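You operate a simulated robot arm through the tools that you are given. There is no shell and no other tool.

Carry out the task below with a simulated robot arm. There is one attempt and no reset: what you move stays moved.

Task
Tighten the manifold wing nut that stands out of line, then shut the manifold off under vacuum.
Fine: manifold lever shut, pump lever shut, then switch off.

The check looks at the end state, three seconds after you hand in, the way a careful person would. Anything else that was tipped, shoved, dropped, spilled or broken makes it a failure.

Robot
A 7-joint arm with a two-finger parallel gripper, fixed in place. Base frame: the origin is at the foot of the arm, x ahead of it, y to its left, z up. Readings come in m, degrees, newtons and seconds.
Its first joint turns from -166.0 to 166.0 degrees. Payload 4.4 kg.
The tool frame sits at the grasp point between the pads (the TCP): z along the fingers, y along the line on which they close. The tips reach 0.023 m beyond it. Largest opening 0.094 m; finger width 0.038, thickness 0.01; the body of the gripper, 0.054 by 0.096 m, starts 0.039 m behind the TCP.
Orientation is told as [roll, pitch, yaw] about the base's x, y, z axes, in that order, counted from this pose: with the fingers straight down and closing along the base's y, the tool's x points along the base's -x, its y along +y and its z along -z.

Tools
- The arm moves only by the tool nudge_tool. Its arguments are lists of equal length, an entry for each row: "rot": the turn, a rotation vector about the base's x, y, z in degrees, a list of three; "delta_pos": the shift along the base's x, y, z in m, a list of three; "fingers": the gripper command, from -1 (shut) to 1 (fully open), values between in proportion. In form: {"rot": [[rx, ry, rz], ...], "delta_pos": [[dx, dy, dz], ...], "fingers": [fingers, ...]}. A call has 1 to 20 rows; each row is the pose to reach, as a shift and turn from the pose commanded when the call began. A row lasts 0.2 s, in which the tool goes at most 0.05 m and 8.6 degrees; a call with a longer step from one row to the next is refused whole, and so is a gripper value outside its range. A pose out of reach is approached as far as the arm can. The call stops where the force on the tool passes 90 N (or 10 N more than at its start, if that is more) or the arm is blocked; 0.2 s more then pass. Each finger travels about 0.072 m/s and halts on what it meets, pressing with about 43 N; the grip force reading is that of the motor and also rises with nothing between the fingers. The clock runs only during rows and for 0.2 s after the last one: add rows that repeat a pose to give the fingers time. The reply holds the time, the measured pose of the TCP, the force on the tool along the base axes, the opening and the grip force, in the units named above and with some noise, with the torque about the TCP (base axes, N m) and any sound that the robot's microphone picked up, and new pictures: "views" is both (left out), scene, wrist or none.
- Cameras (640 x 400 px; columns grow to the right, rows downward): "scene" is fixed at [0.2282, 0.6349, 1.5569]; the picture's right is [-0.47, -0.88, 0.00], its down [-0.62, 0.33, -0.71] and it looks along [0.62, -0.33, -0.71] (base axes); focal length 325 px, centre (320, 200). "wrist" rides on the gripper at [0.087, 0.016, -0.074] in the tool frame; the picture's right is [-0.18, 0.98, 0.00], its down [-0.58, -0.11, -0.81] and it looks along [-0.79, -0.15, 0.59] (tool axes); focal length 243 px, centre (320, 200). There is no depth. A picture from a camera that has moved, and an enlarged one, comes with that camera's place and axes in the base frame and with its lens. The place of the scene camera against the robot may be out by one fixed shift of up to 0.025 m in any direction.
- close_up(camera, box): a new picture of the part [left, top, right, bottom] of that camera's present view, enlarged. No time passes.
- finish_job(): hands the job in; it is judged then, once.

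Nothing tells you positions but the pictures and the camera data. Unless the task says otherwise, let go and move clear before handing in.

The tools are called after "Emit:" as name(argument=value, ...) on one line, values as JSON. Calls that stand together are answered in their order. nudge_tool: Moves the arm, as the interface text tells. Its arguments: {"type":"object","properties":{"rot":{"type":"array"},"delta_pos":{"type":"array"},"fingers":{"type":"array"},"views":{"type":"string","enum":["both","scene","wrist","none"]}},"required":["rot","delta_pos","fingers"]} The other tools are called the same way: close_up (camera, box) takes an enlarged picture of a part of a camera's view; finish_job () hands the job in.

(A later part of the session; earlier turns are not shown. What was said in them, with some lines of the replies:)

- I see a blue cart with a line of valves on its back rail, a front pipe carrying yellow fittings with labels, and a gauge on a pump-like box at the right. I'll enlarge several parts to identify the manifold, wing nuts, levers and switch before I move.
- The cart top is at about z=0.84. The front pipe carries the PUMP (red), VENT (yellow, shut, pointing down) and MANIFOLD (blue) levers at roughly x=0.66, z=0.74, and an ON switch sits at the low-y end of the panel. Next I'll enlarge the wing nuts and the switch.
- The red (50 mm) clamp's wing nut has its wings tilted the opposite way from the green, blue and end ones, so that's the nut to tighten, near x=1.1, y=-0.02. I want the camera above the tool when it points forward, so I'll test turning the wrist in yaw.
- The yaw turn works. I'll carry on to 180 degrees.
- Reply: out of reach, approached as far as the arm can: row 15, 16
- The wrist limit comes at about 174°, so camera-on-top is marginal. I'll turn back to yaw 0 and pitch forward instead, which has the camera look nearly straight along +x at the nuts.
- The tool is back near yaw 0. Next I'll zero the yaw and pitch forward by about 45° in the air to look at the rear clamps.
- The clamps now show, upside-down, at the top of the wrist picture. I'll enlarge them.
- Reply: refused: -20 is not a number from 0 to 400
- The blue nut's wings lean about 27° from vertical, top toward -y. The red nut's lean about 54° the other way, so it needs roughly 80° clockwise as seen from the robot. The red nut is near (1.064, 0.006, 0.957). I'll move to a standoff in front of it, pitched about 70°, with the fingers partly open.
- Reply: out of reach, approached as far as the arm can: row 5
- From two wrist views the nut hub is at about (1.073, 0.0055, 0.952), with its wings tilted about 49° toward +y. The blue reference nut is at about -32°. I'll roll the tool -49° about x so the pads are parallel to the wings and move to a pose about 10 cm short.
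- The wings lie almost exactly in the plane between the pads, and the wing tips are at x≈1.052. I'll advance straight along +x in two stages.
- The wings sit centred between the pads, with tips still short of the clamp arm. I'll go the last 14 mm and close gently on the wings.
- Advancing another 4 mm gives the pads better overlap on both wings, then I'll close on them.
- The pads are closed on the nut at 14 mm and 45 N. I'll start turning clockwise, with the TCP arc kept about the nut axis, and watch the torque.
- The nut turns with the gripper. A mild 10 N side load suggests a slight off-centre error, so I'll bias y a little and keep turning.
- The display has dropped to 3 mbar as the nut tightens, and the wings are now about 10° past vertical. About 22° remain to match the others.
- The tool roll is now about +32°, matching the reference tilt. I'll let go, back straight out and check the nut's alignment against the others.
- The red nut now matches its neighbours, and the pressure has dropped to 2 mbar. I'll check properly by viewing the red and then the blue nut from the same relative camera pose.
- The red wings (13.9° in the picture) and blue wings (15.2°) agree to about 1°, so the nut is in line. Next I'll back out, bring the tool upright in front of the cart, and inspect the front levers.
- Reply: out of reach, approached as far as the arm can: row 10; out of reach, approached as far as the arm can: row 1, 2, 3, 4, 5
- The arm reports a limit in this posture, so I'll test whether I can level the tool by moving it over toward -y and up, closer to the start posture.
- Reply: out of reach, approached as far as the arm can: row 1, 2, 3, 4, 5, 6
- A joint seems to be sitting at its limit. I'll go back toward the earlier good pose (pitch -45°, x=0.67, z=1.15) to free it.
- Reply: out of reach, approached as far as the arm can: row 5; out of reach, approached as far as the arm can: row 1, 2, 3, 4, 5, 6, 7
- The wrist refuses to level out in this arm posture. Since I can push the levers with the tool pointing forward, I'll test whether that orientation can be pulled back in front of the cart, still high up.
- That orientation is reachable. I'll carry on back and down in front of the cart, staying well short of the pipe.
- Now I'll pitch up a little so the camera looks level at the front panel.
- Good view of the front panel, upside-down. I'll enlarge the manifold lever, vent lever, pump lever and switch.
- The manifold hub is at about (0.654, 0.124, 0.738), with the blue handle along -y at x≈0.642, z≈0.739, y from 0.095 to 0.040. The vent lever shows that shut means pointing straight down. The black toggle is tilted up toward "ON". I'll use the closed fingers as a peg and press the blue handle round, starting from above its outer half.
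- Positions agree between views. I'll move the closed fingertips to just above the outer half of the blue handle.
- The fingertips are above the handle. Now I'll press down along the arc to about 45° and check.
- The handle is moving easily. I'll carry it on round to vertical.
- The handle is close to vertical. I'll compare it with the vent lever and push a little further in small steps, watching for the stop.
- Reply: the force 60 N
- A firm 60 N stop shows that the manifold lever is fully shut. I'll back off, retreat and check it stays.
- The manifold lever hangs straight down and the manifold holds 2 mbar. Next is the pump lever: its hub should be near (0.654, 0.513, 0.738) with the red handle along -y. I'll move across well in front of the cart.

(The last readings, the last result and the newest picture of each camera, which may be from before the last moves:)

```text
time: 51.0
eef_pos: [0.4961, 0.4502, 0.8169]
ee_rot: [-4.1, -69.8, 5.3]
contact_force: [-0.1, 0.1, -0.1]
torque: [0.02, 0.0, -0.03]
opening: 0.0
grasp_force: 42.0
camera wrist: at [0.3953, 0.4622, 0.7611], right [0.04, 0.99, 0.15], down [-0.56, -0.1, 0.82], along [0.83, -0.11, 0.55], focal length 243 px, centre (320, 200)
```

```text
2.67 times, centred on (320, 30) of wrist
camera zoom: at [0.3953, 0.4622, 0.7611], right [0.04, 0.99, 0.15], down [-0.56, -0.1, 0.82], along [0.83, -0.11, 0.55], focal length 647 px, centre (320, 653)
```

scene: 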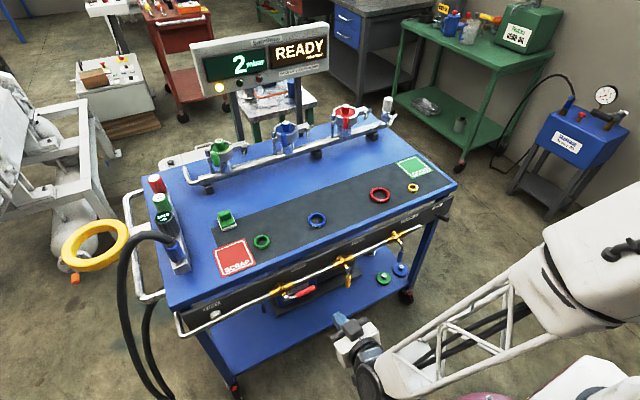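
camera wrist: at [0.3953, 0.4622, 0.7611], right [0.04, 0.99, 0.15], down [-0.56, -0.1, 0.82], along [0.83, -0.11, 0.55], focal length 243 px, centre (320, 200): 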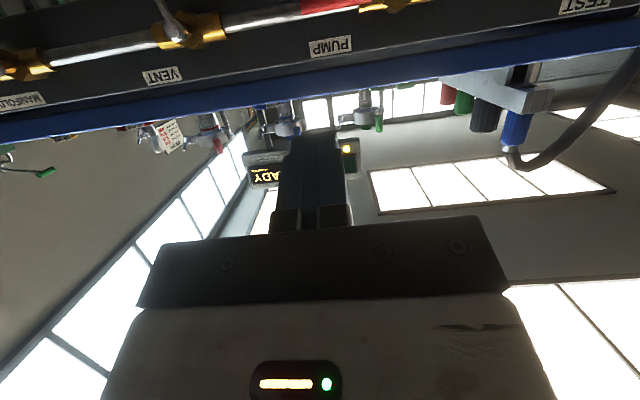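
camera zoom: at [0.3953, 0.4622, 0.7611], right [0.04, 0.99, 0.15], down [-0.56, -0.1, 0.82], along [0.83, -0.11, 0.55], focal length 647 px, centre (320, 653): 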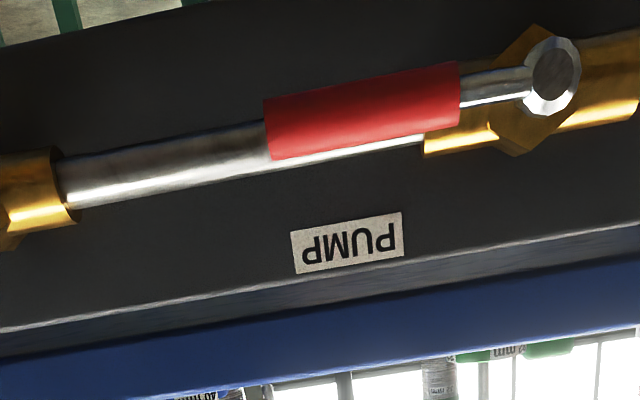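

The pump hub is at (0.653, 0.526, 0.737), exactly 0.40 m along from the manifold one, and the handle spans y from 0.44 to 0.50. I'll move to the same pre-contact place above it.

Emit:
nudge_tool(rot=[[0, 0, 0], [0, 0, 0], [0, 0, 0], [0, 0, 0], [0, 0, 0], [0, 0, 0]], delta_pos=[[0.03, 0.003, -0.005], [0.06, 0.006, -0.01], [0.09, 0.0102, -0.012], [0.12, 0.0102, -0.014], [0.1394, 0.0102, -0.016], [0.1394, 0.0102, -0.016]], fingers=[-1, -1, -1, -1, -1, -1], views="both")

Emit:
close_up(camera="scene", box=[250, 240, 370, 315])

Emit:
close_up(camera="wrist", box=[200, 0, 440, 60])

```text
time: 52.4
eef_pos: [0.6343, 0.4588, 0.8019]
ee_rot: [-4.1, -69.9, 5.3]
contact_force: [0.0, 0.2, 0.9]
torque: [0.01, -0.01, -0.02]
opening: 0.0
grasp_force: 43.0
camera wrist: at [0.5337, 0.4717, 0.7466], right [0.04, 0.99, 0.15], down [-0.56, -0.1, 0.82], along [0.83, -0.11, 0.55], focal length 243 px, centre (320, 200)
```

scene: 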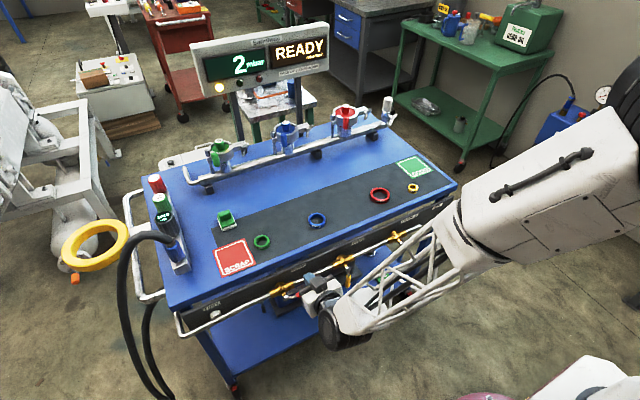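
wrist: 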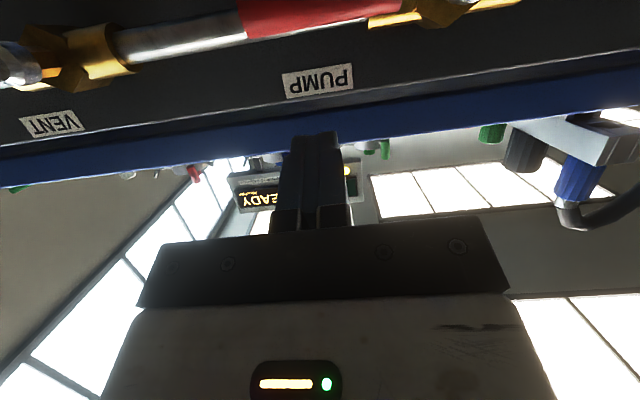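

```text
5.33 times, centred on (310, 278) of scene
camera zoom: at [0.2282, 0.6349, 1.5569], right [-0.47, -0.88, 0.0], down [-0.62, 0.33, -0.71], along [0.62, -0.33, -0.71], focal length 1733 px, centre (373, -213)
```

zoom: 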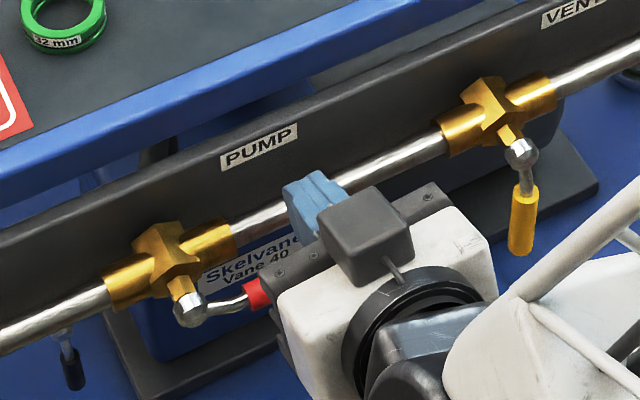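

```text
2.67 times, centred on (320, 30) of wrist
camera zoom: at [0.5337, 0.4717, 0.7466], right [0.04, 0.99, 0.15], down [-0.56, -0.1, 0.82], along [0.83, -0.11, 0.55], focal length 647 px, centre (320, 653)
```

zoom: 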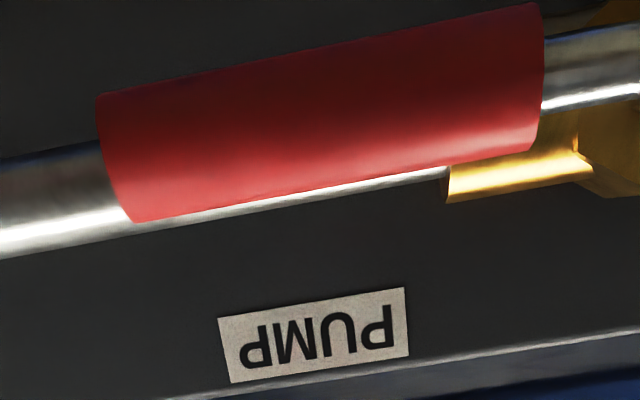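

Same setup as before. I'll press the pump handle down and round along the same arc.

Emit:
nudge_tool(rot=[[0, 0, 0], [0, 0, 0], [0, 0, 0], [0, 0, 0], [0, 0, 0], [0, 0, 0], [0, 0, 0], [0, 0, 0], [0, 0, 0], [0, 0, 0], [0, 0, 0], [0, 0, 0], [0, 0, 0], [0, 0, 0]], delta_pos=[[0, 0.001, -0.015], [0, 0.001, -0.03], [0, 0.001, -0.039], [0, 0.001, -0.046], [0, 0.0025, -0.053], [0, 0.0045, -0.06], [0, 0.0075, -0.067], [0, 0.0115, -0.074], [0, 0.0165, -0.08], [0, 0.0215, -0.0855], [0, 0.0275, -0.09], [0, 0.034, -0.094], [0, 0.041, -0.097], [0, 0.046, -0.099]], fingers=[-1, -1, -1, -1, -1, -1, -1, -1, -1, -1, -1, -1, -1, -1], views="scene")

Emit:
close_up(camera="scene", box=[250, 240, 370, 315])

```text
time: 55.4
eef_pos: [0.6338, 0.5066, 0.7042]
ee_rot: [-4.0, -70.0, 5.3]
contact_force: [0.3, -1.8, 1.4]
torque: [-0.06, -0.05, -0.01]
opening: 0.0
grasp_force: 41.9
```

scene: 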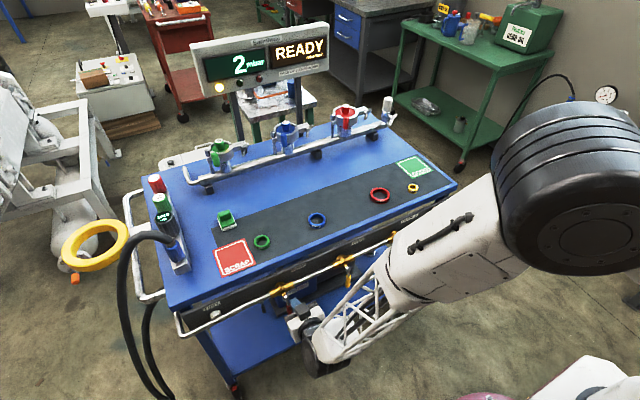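

```text
5.33 times, centred on (310, 278) of scene
camera zoom: at [0.2282, 0.6349, 1.5569], right [-0.47, -0.88, 0.0], down [-0.62, 0.33, -0.71], along [0.62, -0.33, -0.71], focal length 1733 px, centre (373, -213)
```

zoom: 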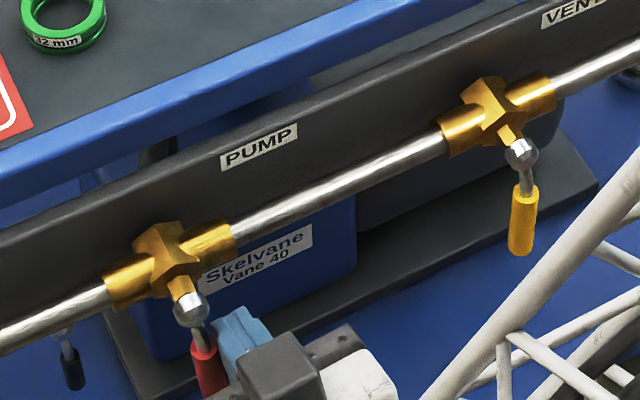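

The red handle is nearly down. I'll push on in small steps to its stop.

Emit:
nudge_tool(rot=[[0, 0, 0], [0, 0, 0], [0, 0, 0]], delta_pos=[[0, 0.002, 0], [0, 0.004, 0], [0, 0.0055, 0]], fingers=[-1, -1, -1], views="none")

```text
time: 56.2
eef_pos: [0.6347, 0.5084, 0.7042]
ee_rot: [-4.1, -69.8, 5.1]
contact_force: [-3.8, -55.9, 23.1]
torque: [0.35, -0.3, -0.74]
opening: 0.0001
grasp_force: 41.8
```

The same hard stop at 56 N, so the pump lever is fully shut. I'll back off and retreat to check it.

Emit:
nudge_tool(rot=[[0, 0, 0], [0, 0, 0], [0, 0, 0], [0, 0, 0], [0, 0, 0], [0, 0, 0]], delta_pos=[[0, -0.012, 0], [0, -0.025, 0], [-0.03, -0.025, 0], [-0.06, -0.025, 0], [-0.09, -0.025, 0.02], [-0.12, -0.04, 0.05]], fingers=[-1, -1, -1, -1, -1, -1], views="scene")

Emit:
close_up(camera="scene", box=[250, 240, 370, 315])

Emit:
close_up(camera="scene", box=[180, 10, 340, 110])

```text
time: 57.6
eef_pos: [0.5132, 0.4699, 0.7535]
ee_rot: [-4.2, -69.9, 5.5]
contact_force: [-0.1, 0.8, 0.1]
torque: [-0.04, -0.03, -0.03]
opening: 0.0001
grasp_force: 42.4
```

scene: 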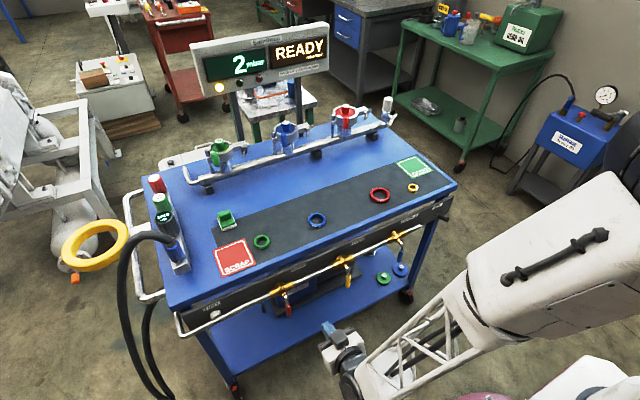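

```text
5.33 times, centred on (310, 278) of scene
camera zoom: at [0.2282, 0.6349, 1.5569], right [-0.47, -0.88, 0.0], down [-0.62, 0.33, -0.71], along [0.62, -0.33, -0.71], focal length 1733 px, centre (373, -213)
```

zoom: 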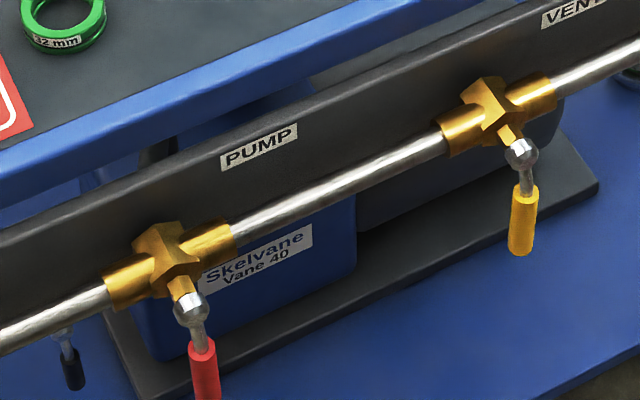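

```text
4.00 times, centred on (260, 60) of scene
camera zoom: at [0.2282, 0.6349, 1.5569], right [-0.47, -0.88, 0.0], down [-0.62, 0.33, -0.71], along [0.62, -0.33, -0.71], focal length 1300 px, centre (560, 760)
```

zoom: 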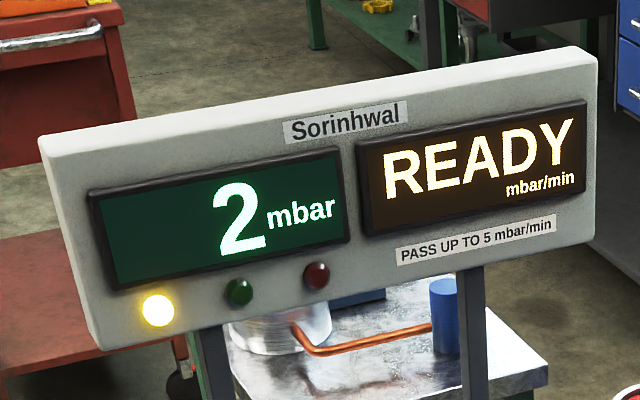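

All three levers now hang parallel and the gauge still reads 2 mbar. Last is the switch: the toggle base is at about (0.70, -0.06, 0.730) and its tip at (0.652, -0.057, 0.751), tilted up about 24°. I'll move over in front of it and look closely.

Emit:
nudge_tool(rot=[[0, 0, 0], [0, 0, 0], [0, 0, 0], [0, 0, 0], [0, 0, 0], [0, 0, 0], [0, 0, 0], [0, 0, 0], [0, 0, 0], [0, 0, 0], [0, 0, 0], [0, 0, 0], [0, 0, 0]], delta_pos=[[-0.02, -0.03, 0.02], [-0.04, -0.07, 0.03], [-0.04, -0.115, 0.04], [-0.04, -0.16, 0.05], [-0.04, -0.205, 0.05], [-0.04, -0.25, 0.05], [-0.04, -0.295, 0.05], [-0.04, -0.34, 0.05], [-0.04, -0.385, 0.05], [-0.04, -0.43, 0.05], [-0.04, -0.475, 0.05], [-0.04, -0.515, 0.05], [-0.04, -0.525, 0.05]], fingers=[-1, -1, -1, -1, -1, -1, -1, -1, -1, -1, -1, -1, -1], views="both")

Emit:
close_up(camera="wrist", box=[200, 0, 440, 60])

```text
time: 60.4
eef_pos: [0.4734, -0.0528, 0.8043]
ee_rot: [-4.1, -69.9, 5.3]
contact_force: [-0.3, -0.5, 0.4]
torque: [0.01, -0.01, 0.02]
opening: 0.0001
grasp_force: 42.0
camera wrist: at [0.3734, -0.0414, 0.7487], right [0.04, 0.99, 0.15], down [-0.56, -0.1, 0.83], along [0.83, -0.11, 0.55], focal length 243 px, centre (320, 200)
```

scene: 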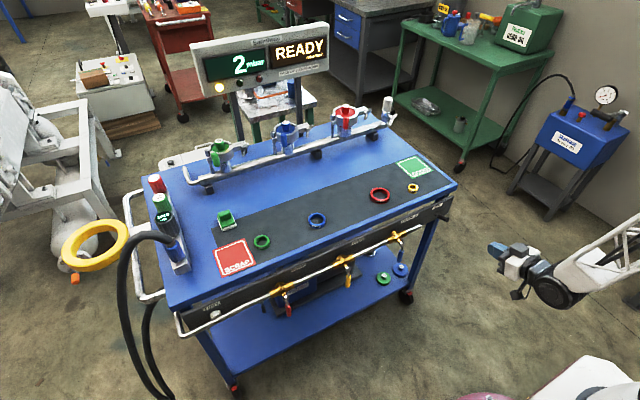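
wrist: 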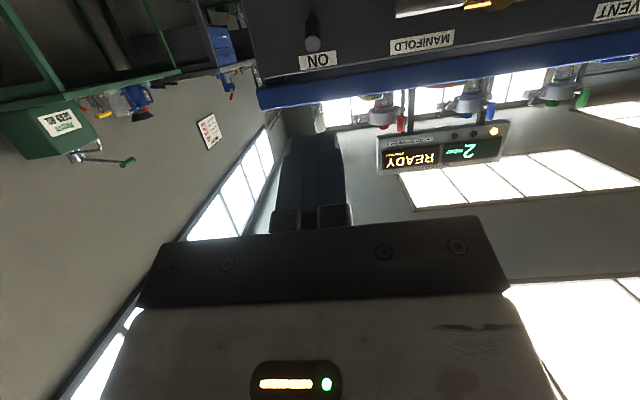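

```text
2.67 times, centred on (320, 30) of wrist
camera zoom: at [0.3734, -0.0414, 0.7487], right [0.04, 0.99, 0.15], down [-0.56, -0.1, 0.83], along [0.83, -0.11, 0.55], focal length 647 px, centre (320, 653)
```

zoom: 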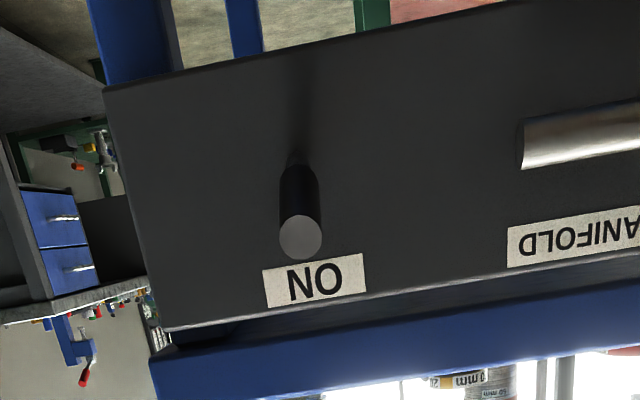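

The toggle is clearly tilted up to ON, with the tip at (0.652, -0.059, 0.7515). I'll bring the closed fingertips just above it and look before pressing down.

Emit:
nudge_tool(rot=[[0, 0, 0], [0, 0, 0], [0, 0, 0], [0, 0, 0], [0, 0, 0], [0, 0, 0]], delta_pos=[[0.04, -0.002, 0], [0.08, -0.004, 0], [0.12, -0.006, -0.002], [0.15, -0.0062, -0.003], [0.17, -0.0062, -0.003], [0.1746, -0.0062, -0.003]], fingers=[-1, -1, -1, -1, -1, -1], views="both")

Emit:
close_up(camera="scene", box=[400, 180, 500, 242])

Emit:
close_up(camera="wrist", box=[200, 0, 440, 60])

```text
time: 61.8
eef_pos: [0.6501, -0.0599, 0.8018]
ee_rot: [-4.1, -69.9, 5.3]
contact_force: [-0.2, 1.0, 0.3]
torque: [0.0, 0.01, 0.0]
opening: 0.0
grasp_force: 42.0
camera wrist: at [0.5498, -0.0484, 0.7448], right [0.04, 0.99, 0.15], down [-0.56, -0.1, 0.82], along [0.83, -0.11, 0.55], focal length 243 px, centre (320, 200)
```

scene: 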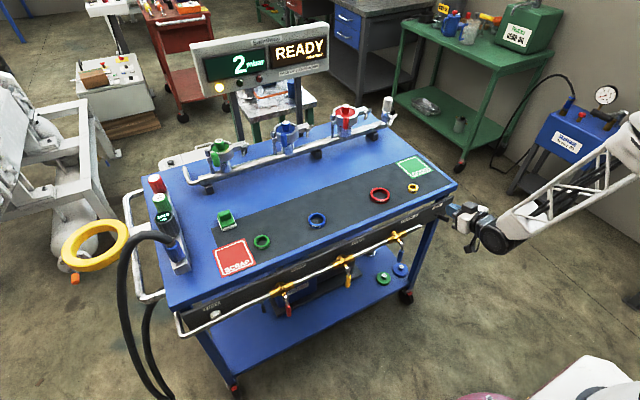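
wrist: 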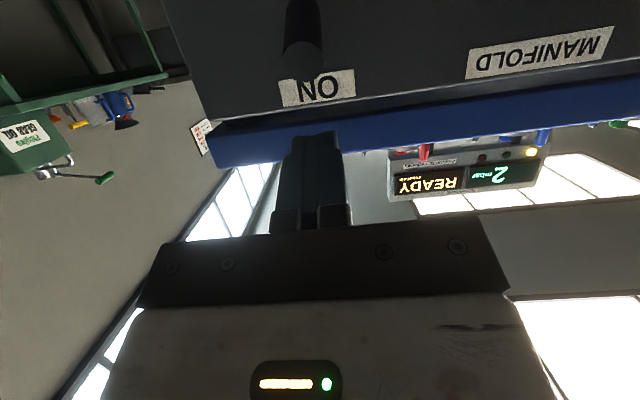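

```text
6.40 times, centred on (450, 211) of scene
camera zoom: at [0.2282, 0.6349, 1.5569], right [-0.47, -0.88, 0.0], down [-0.62, 0.33, -0.71], along [0.62, -0.33, -0.71], focal length 2080 px, centre (-512, 130)
```

zoom: 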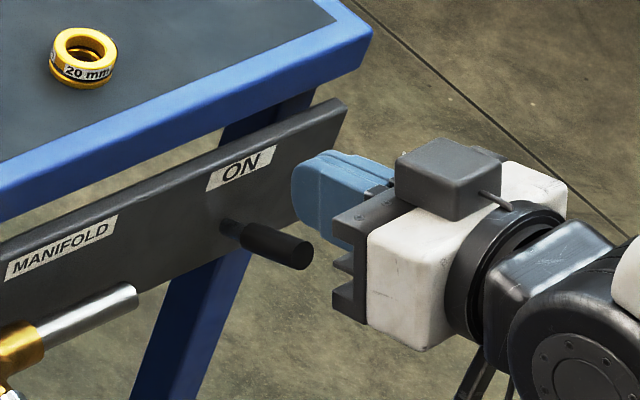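

```text
2.67 times, centred on (320, 30) of wrist
camera zoom: at [0.5498, -0.0484, 0.7448], right [0.04, 0.99, 0.15], down [-0.56, -0.1, 0.82], along [0.83, -0.11, 0.55], focal length 647 px, centre (320, 653)
```

zoom: 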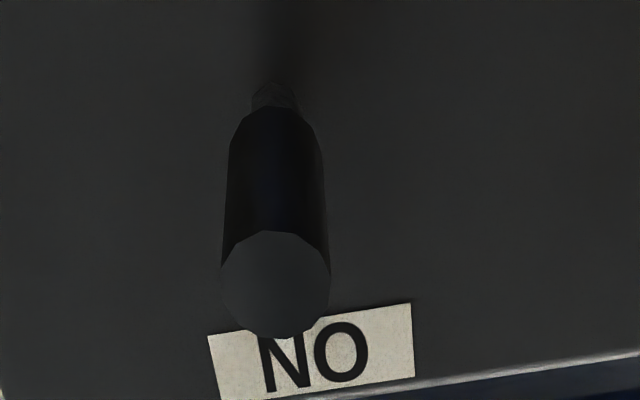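

The fingertips are directly over the toggle. I'll press it down in small steps.

Emit:
nudge_tool(rot=[[0, 0, 0], [0, 0, 0], [0, 0, 0], [0, 0, 0], [0, 0, 0], [0, 0, 0], [0, 0, 0], [0, 0, 0]], delta_pos=[[0, 0.001, -0.012], [0, 0.001, -0.02], [0, 0.001, -0.028], [0, 0.001, -0.036], [0, 0.001, -0.042], [0, 0.001, -0.048], [0, 0.001, -0.053], [0, 0.001, -0.057]], fingers=[-1, -1, -1, -1, -1, -1, -1, -1], views="both")

Emit:
close_up(camera="scene", box=[400, 180, 500, 242])

Emit:
close_up(camera="scene", box=[180, 10, 340, 110])

```text
time: 63.6
eef_pos: [0.6495, -0.0604, 0.7432]
ee_rot: [-4.1, -69.9, 5.3]
contact_force: [-0.2, 0.7, 0.2]
torque: [0.0, 0.02, 0.0]
opening: 0.0001
grasp_force: 42.4
camera wrist: at [0.549, -0.048, 0.6876], right [0.04, 0.99, 0.15], down [-0.56, -0.1, 0.83], along [0.83, -0.11, 0.55], focal length 243 px, centre (320, 200)
```

scene: 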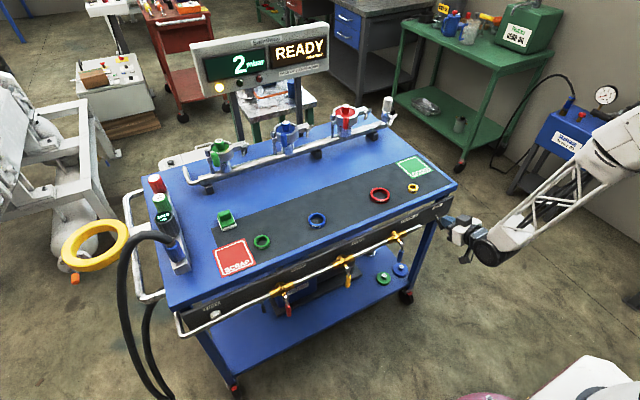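
wrist: 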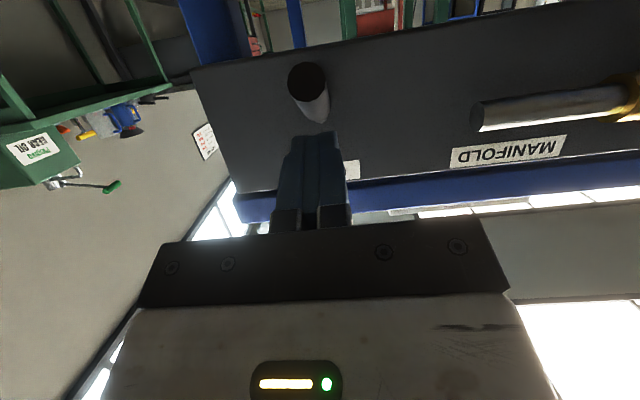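

```text
6.40 times, centred on (450, 211) of scene
camera zoom: at [0.2282, 0.6349, 1.5569], right [-0.47, -0.88, 0.0], down [-0.62, 0.33, -0.71], along [0.62, -0.33, -0.71], focal length 2080 px, centre (-512, 130)
```

zoom: 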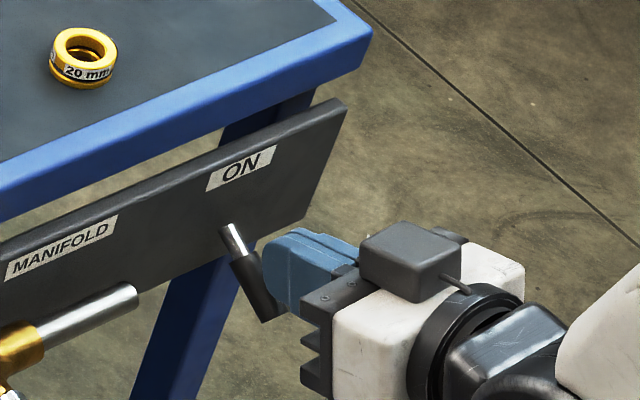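

```text
4.00 times, centred on (260, 60) of scene
camera zoom: at [0.2282, 0.6349, 1.5569], right [-0.47, -0.88, 0.0], down [-0.62, 0.33, -0.71], along [0.62, -0.33, -0.71], focal length 1300 px, centre (560, 760)
```

zoom: 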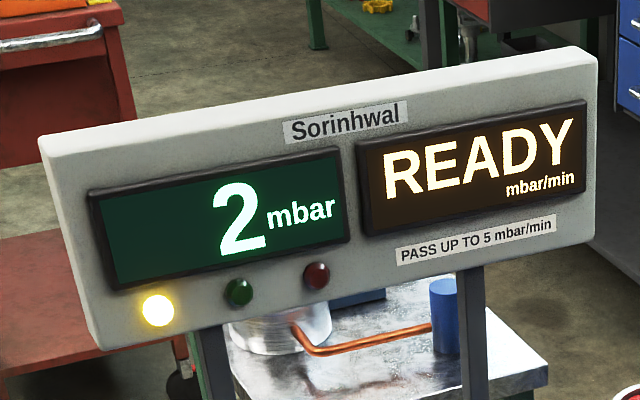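

The toggle has snapped down to off, and the manifold still reads 2 mbar. I'll lift slightly, back away and verify everything.

Emit:
nudge_tool(rot=[[0, 0, 0], [0, 0, 0], [0, 0, 0], [0, 0, 0], [0, 0, 0], [0, 0, 0]], delta_pos=[[0, 0, 0.01], [-0.03, 0, 0.02], [-0.07, 0, 0.03], [-0.11, 0, 0.04], [-0.15, 0, 0.05], [-0.19, 0, 0.06]], fingers=[-1, -1, -1, -1, -1, -1], views="both")

Emit:
close_up(camera="scene", box=[380, 180, 480, 242])

Emit:
close_up(camera="scene", box=[180, 230, 420, 330])

Emit:
close_up(camera="scene", box=[200, 90, 410, 190])

Emit:
close_up(camera="wrist", box=[200, 0, 440, 100])

```text
time: 65.0
eef_pos: [0.4597, -0.0584, 0.8036]
ee_rot: [-4.2, -69.9, 5.4]
contact_force: [0.8, -0.3, 0.3]
torque: [0.01, -0.02, -0.01]
opening: 0.0002
grasp_force: 42.6
camera wrist: at [0.3592, -0.046, 0.7477], right [0.04, 0.99, 0.15], down [-0.56, -0.1, 0.82], along [0.83, -0.11, 0.55], focal length 243 px, centre (320, 200)
```

scene: 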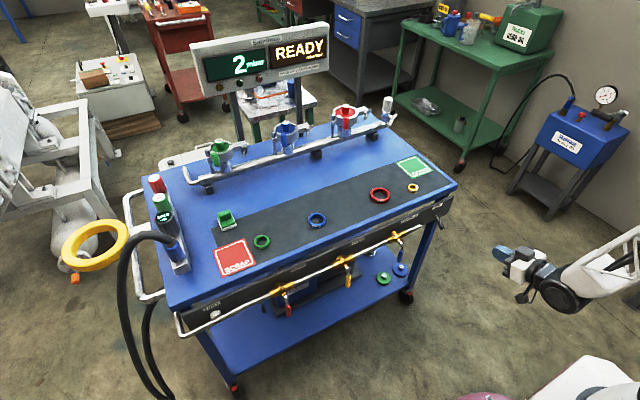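
wrist: 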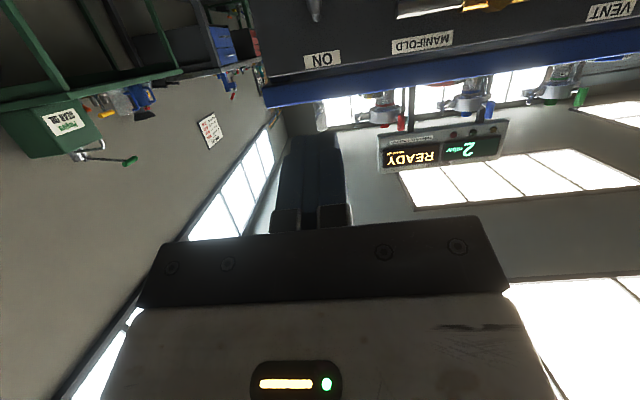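

```text
6.40 times, centred on (430, 211) of scene
camera zoom: at [0.2282, 0.6349, 1.5569], right [-0.47, -0.88, 0.0], down [-0.62, 0.33, -0.71], along [0.62, -0.33, -0.71], focal length 2080 px, centre (-384, 130)
```

zoom: 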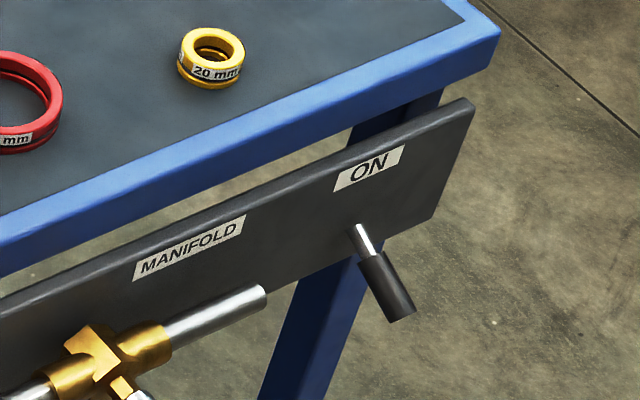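

```text
2.67 times, centred on (300, 280) of scene
camera zoom: at [0.2282, 0.6349, 1.5569], right [-0.47, -0.88, 0.0], down [-0.62, 0.33, -0.71], along [0.62, -0.33, -0.71], focal length 866 px, centre (373, -13)
```

zoom: 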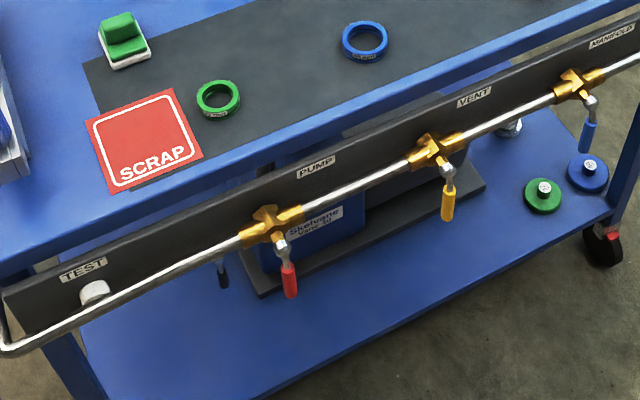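

```text
3.05 times, centred on (305, 140) of scene
camera zoom: at [0.2282, 0.6349, 1.5569], right [-0.47, -0.88, 0.0], down [-0.62, 0.33, -0.71], along [0.62, -0.33, -0.71], focal length 990 px, centre (366, 383)
```

zoom: 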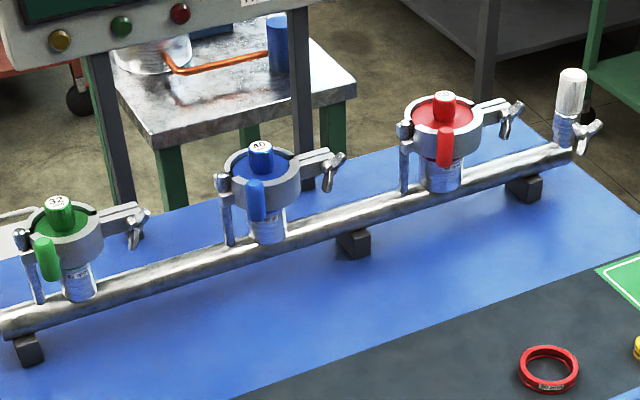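

```text
2.67 times, centred on (320, 50) of wrist
camera zoom: at [0.3592, -0.046, 0.7477], right [0.04, 0.99, 0.15], down [-0.56, -0.1, 0.82], along [0.83, -0.11, 0.55], focal length 647 px, centre (320, 600)
```

zoom: 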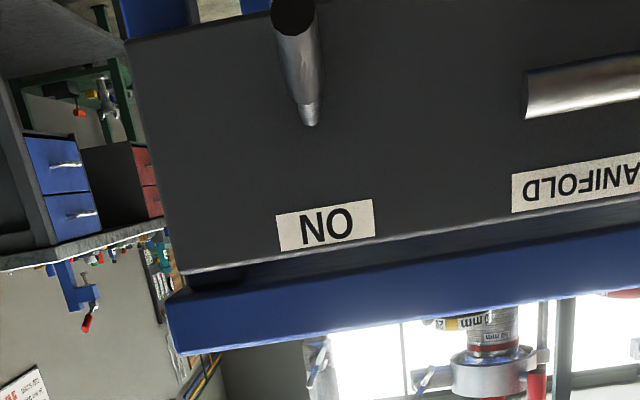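

The switch is down, the pump lamp has gone out, all three levers hang parallel, and the red nut matches its neighbours. I'll wait a few seconds to see that the vacuum holds.

Emit:
nudge_tool(rot=[[0, 0, 0], [0, 0, 0], [0, 0, 0], [0, 0, 0], [0, 0, 0], [0, 0, 0], [0, 0, 0], [0, 0, 0], [0, 0, 0], [0, 0, 0], [0, 0, 0], [0, 0, 0], [0, 0, 0], [0, 0, 0], [0, 0, 0], [0, 0, 0], [0, 0, 0], [0, 0, 0], [0, 0, 0], [0, 0, 0]], delta_pos=[[-0.01, 0, 0.01], [-0.02, 0, 0.02], [-0.03, 0, 0.03], [-0.03, 0, 0.03], [-0.03, 0, 0.03], [-0.03, 0, 0.03], [-0.03, 0, 0.03], [-0.03, 0, 0.03], [-0.03, 0, 0.03], [-0.03, 0, 0.03], [-0.03, 0, 0.03], [-0.03, 0, 0.03], [-0.03, 0, 0.03], [-0.03, 0, 0.03], [-0.03, 0, 0.03], [-0.03, 0, 0.03], [-0.03, 0, 0.03], [-0.03, 0, 0.03], [-0.03, 0, 0.03], [-0.03, 0, 0.03]], fingers=[-1, -1, -1, -1, -1, -1, -1, -1, -1, -1, -1, -1, -1, -1, -1, -1, -1, -1, -1, -1], views="scene")

Emit:
close_up(camera="scene", box=[180, 10, 340, 110])

Emit:
close_up(camera="scene", box=[325, 95, 405, 145])

```text
time: 69.2
eef_pos: [0.4301, -0.0583, 0.8334]
ee_rot: [-4.2, -69.9, 5.3]
contact_force: [0.2, -0.2, -0.5]
torque: [0.02, 0.01, 0.0]
opening: 0.0
grasp_force: 42.9
```

scene: 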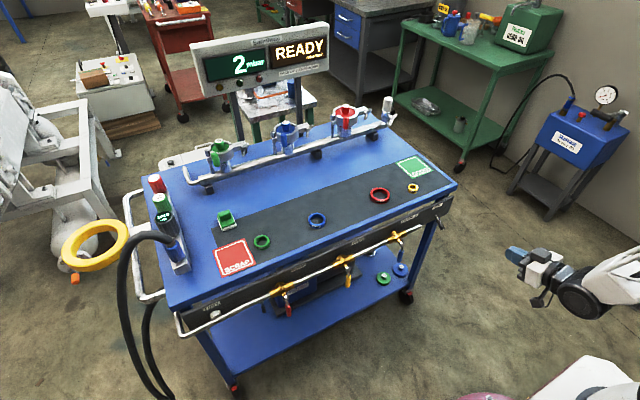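

```text
4.00 times, centred on (260, 60) of scene
camera zoom: at [0.2282, 0.6349, 1.5569], right [-0.47, -0.88, 0.0], down [-0.62, 0.33, -0.71], along [0.62, -0.33, -0.71], focal length 1300 px, centre (560, 760)
```

zoom: 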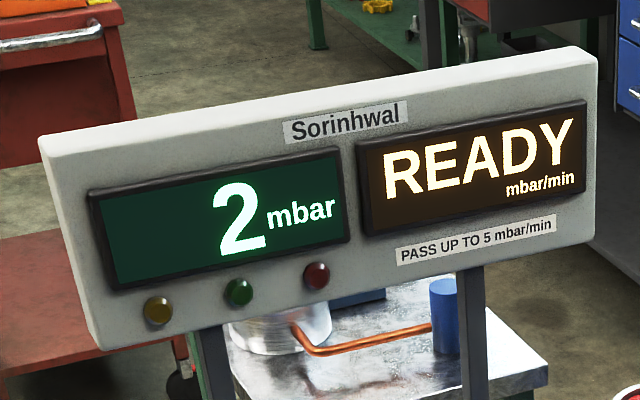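

```text
8.00 times, centred on (365, 120) of scene
camera zoom: at [0.2282, 0.6349, 1.5569], right [-0.47, -0.88, 0.0], down [-0.62, 0.33, -0.71], along [0.62, -0.33, -0.71], focal length 2599 px, centre (-40, 840)
```

zoom: 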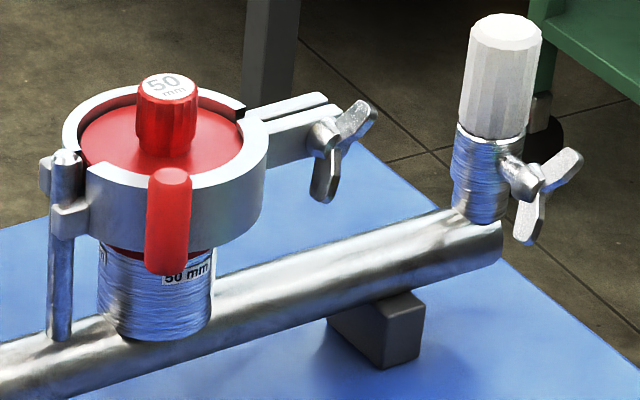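

The vacuum holds steady at 2 mbar with the pump lamp out. The red wing nut is in line, the levers are shut, the switch is off, nothing else has moved and the arm is clear. I'm handing in.

Emit:
finish_job()

```text
The job is handed in.
```

The red 50 mm clamp's wing nut is tightened and the manifold is shut off under vacuum; I've handed the job in.

- **Wing nut:** I turned it about 80° clockwise. It now lines up with the blue (40 mm) nut to within about 1°, and the reading fell from 4 to 2 mbar once it was tight. I felt no clear end stop, so the evidence that it's tight is the line-up and the pressure drop.
- **Manifold lever:** shut first, pushed to its stop, and now hanging straight down.
- **Pump lever:** shut second, also to its stop. It's now parallel with the vent lever, which was already shut.
- **Switch:** pushed down to off last; the yellow lamp on the display panel went out. The panel has no "OFF" label, so I took down as off because "ON" is above the switch.

The display still read 2 mbar several seconds after switching off. Nothing else on the cart looks moved, and the arm is clear of it.
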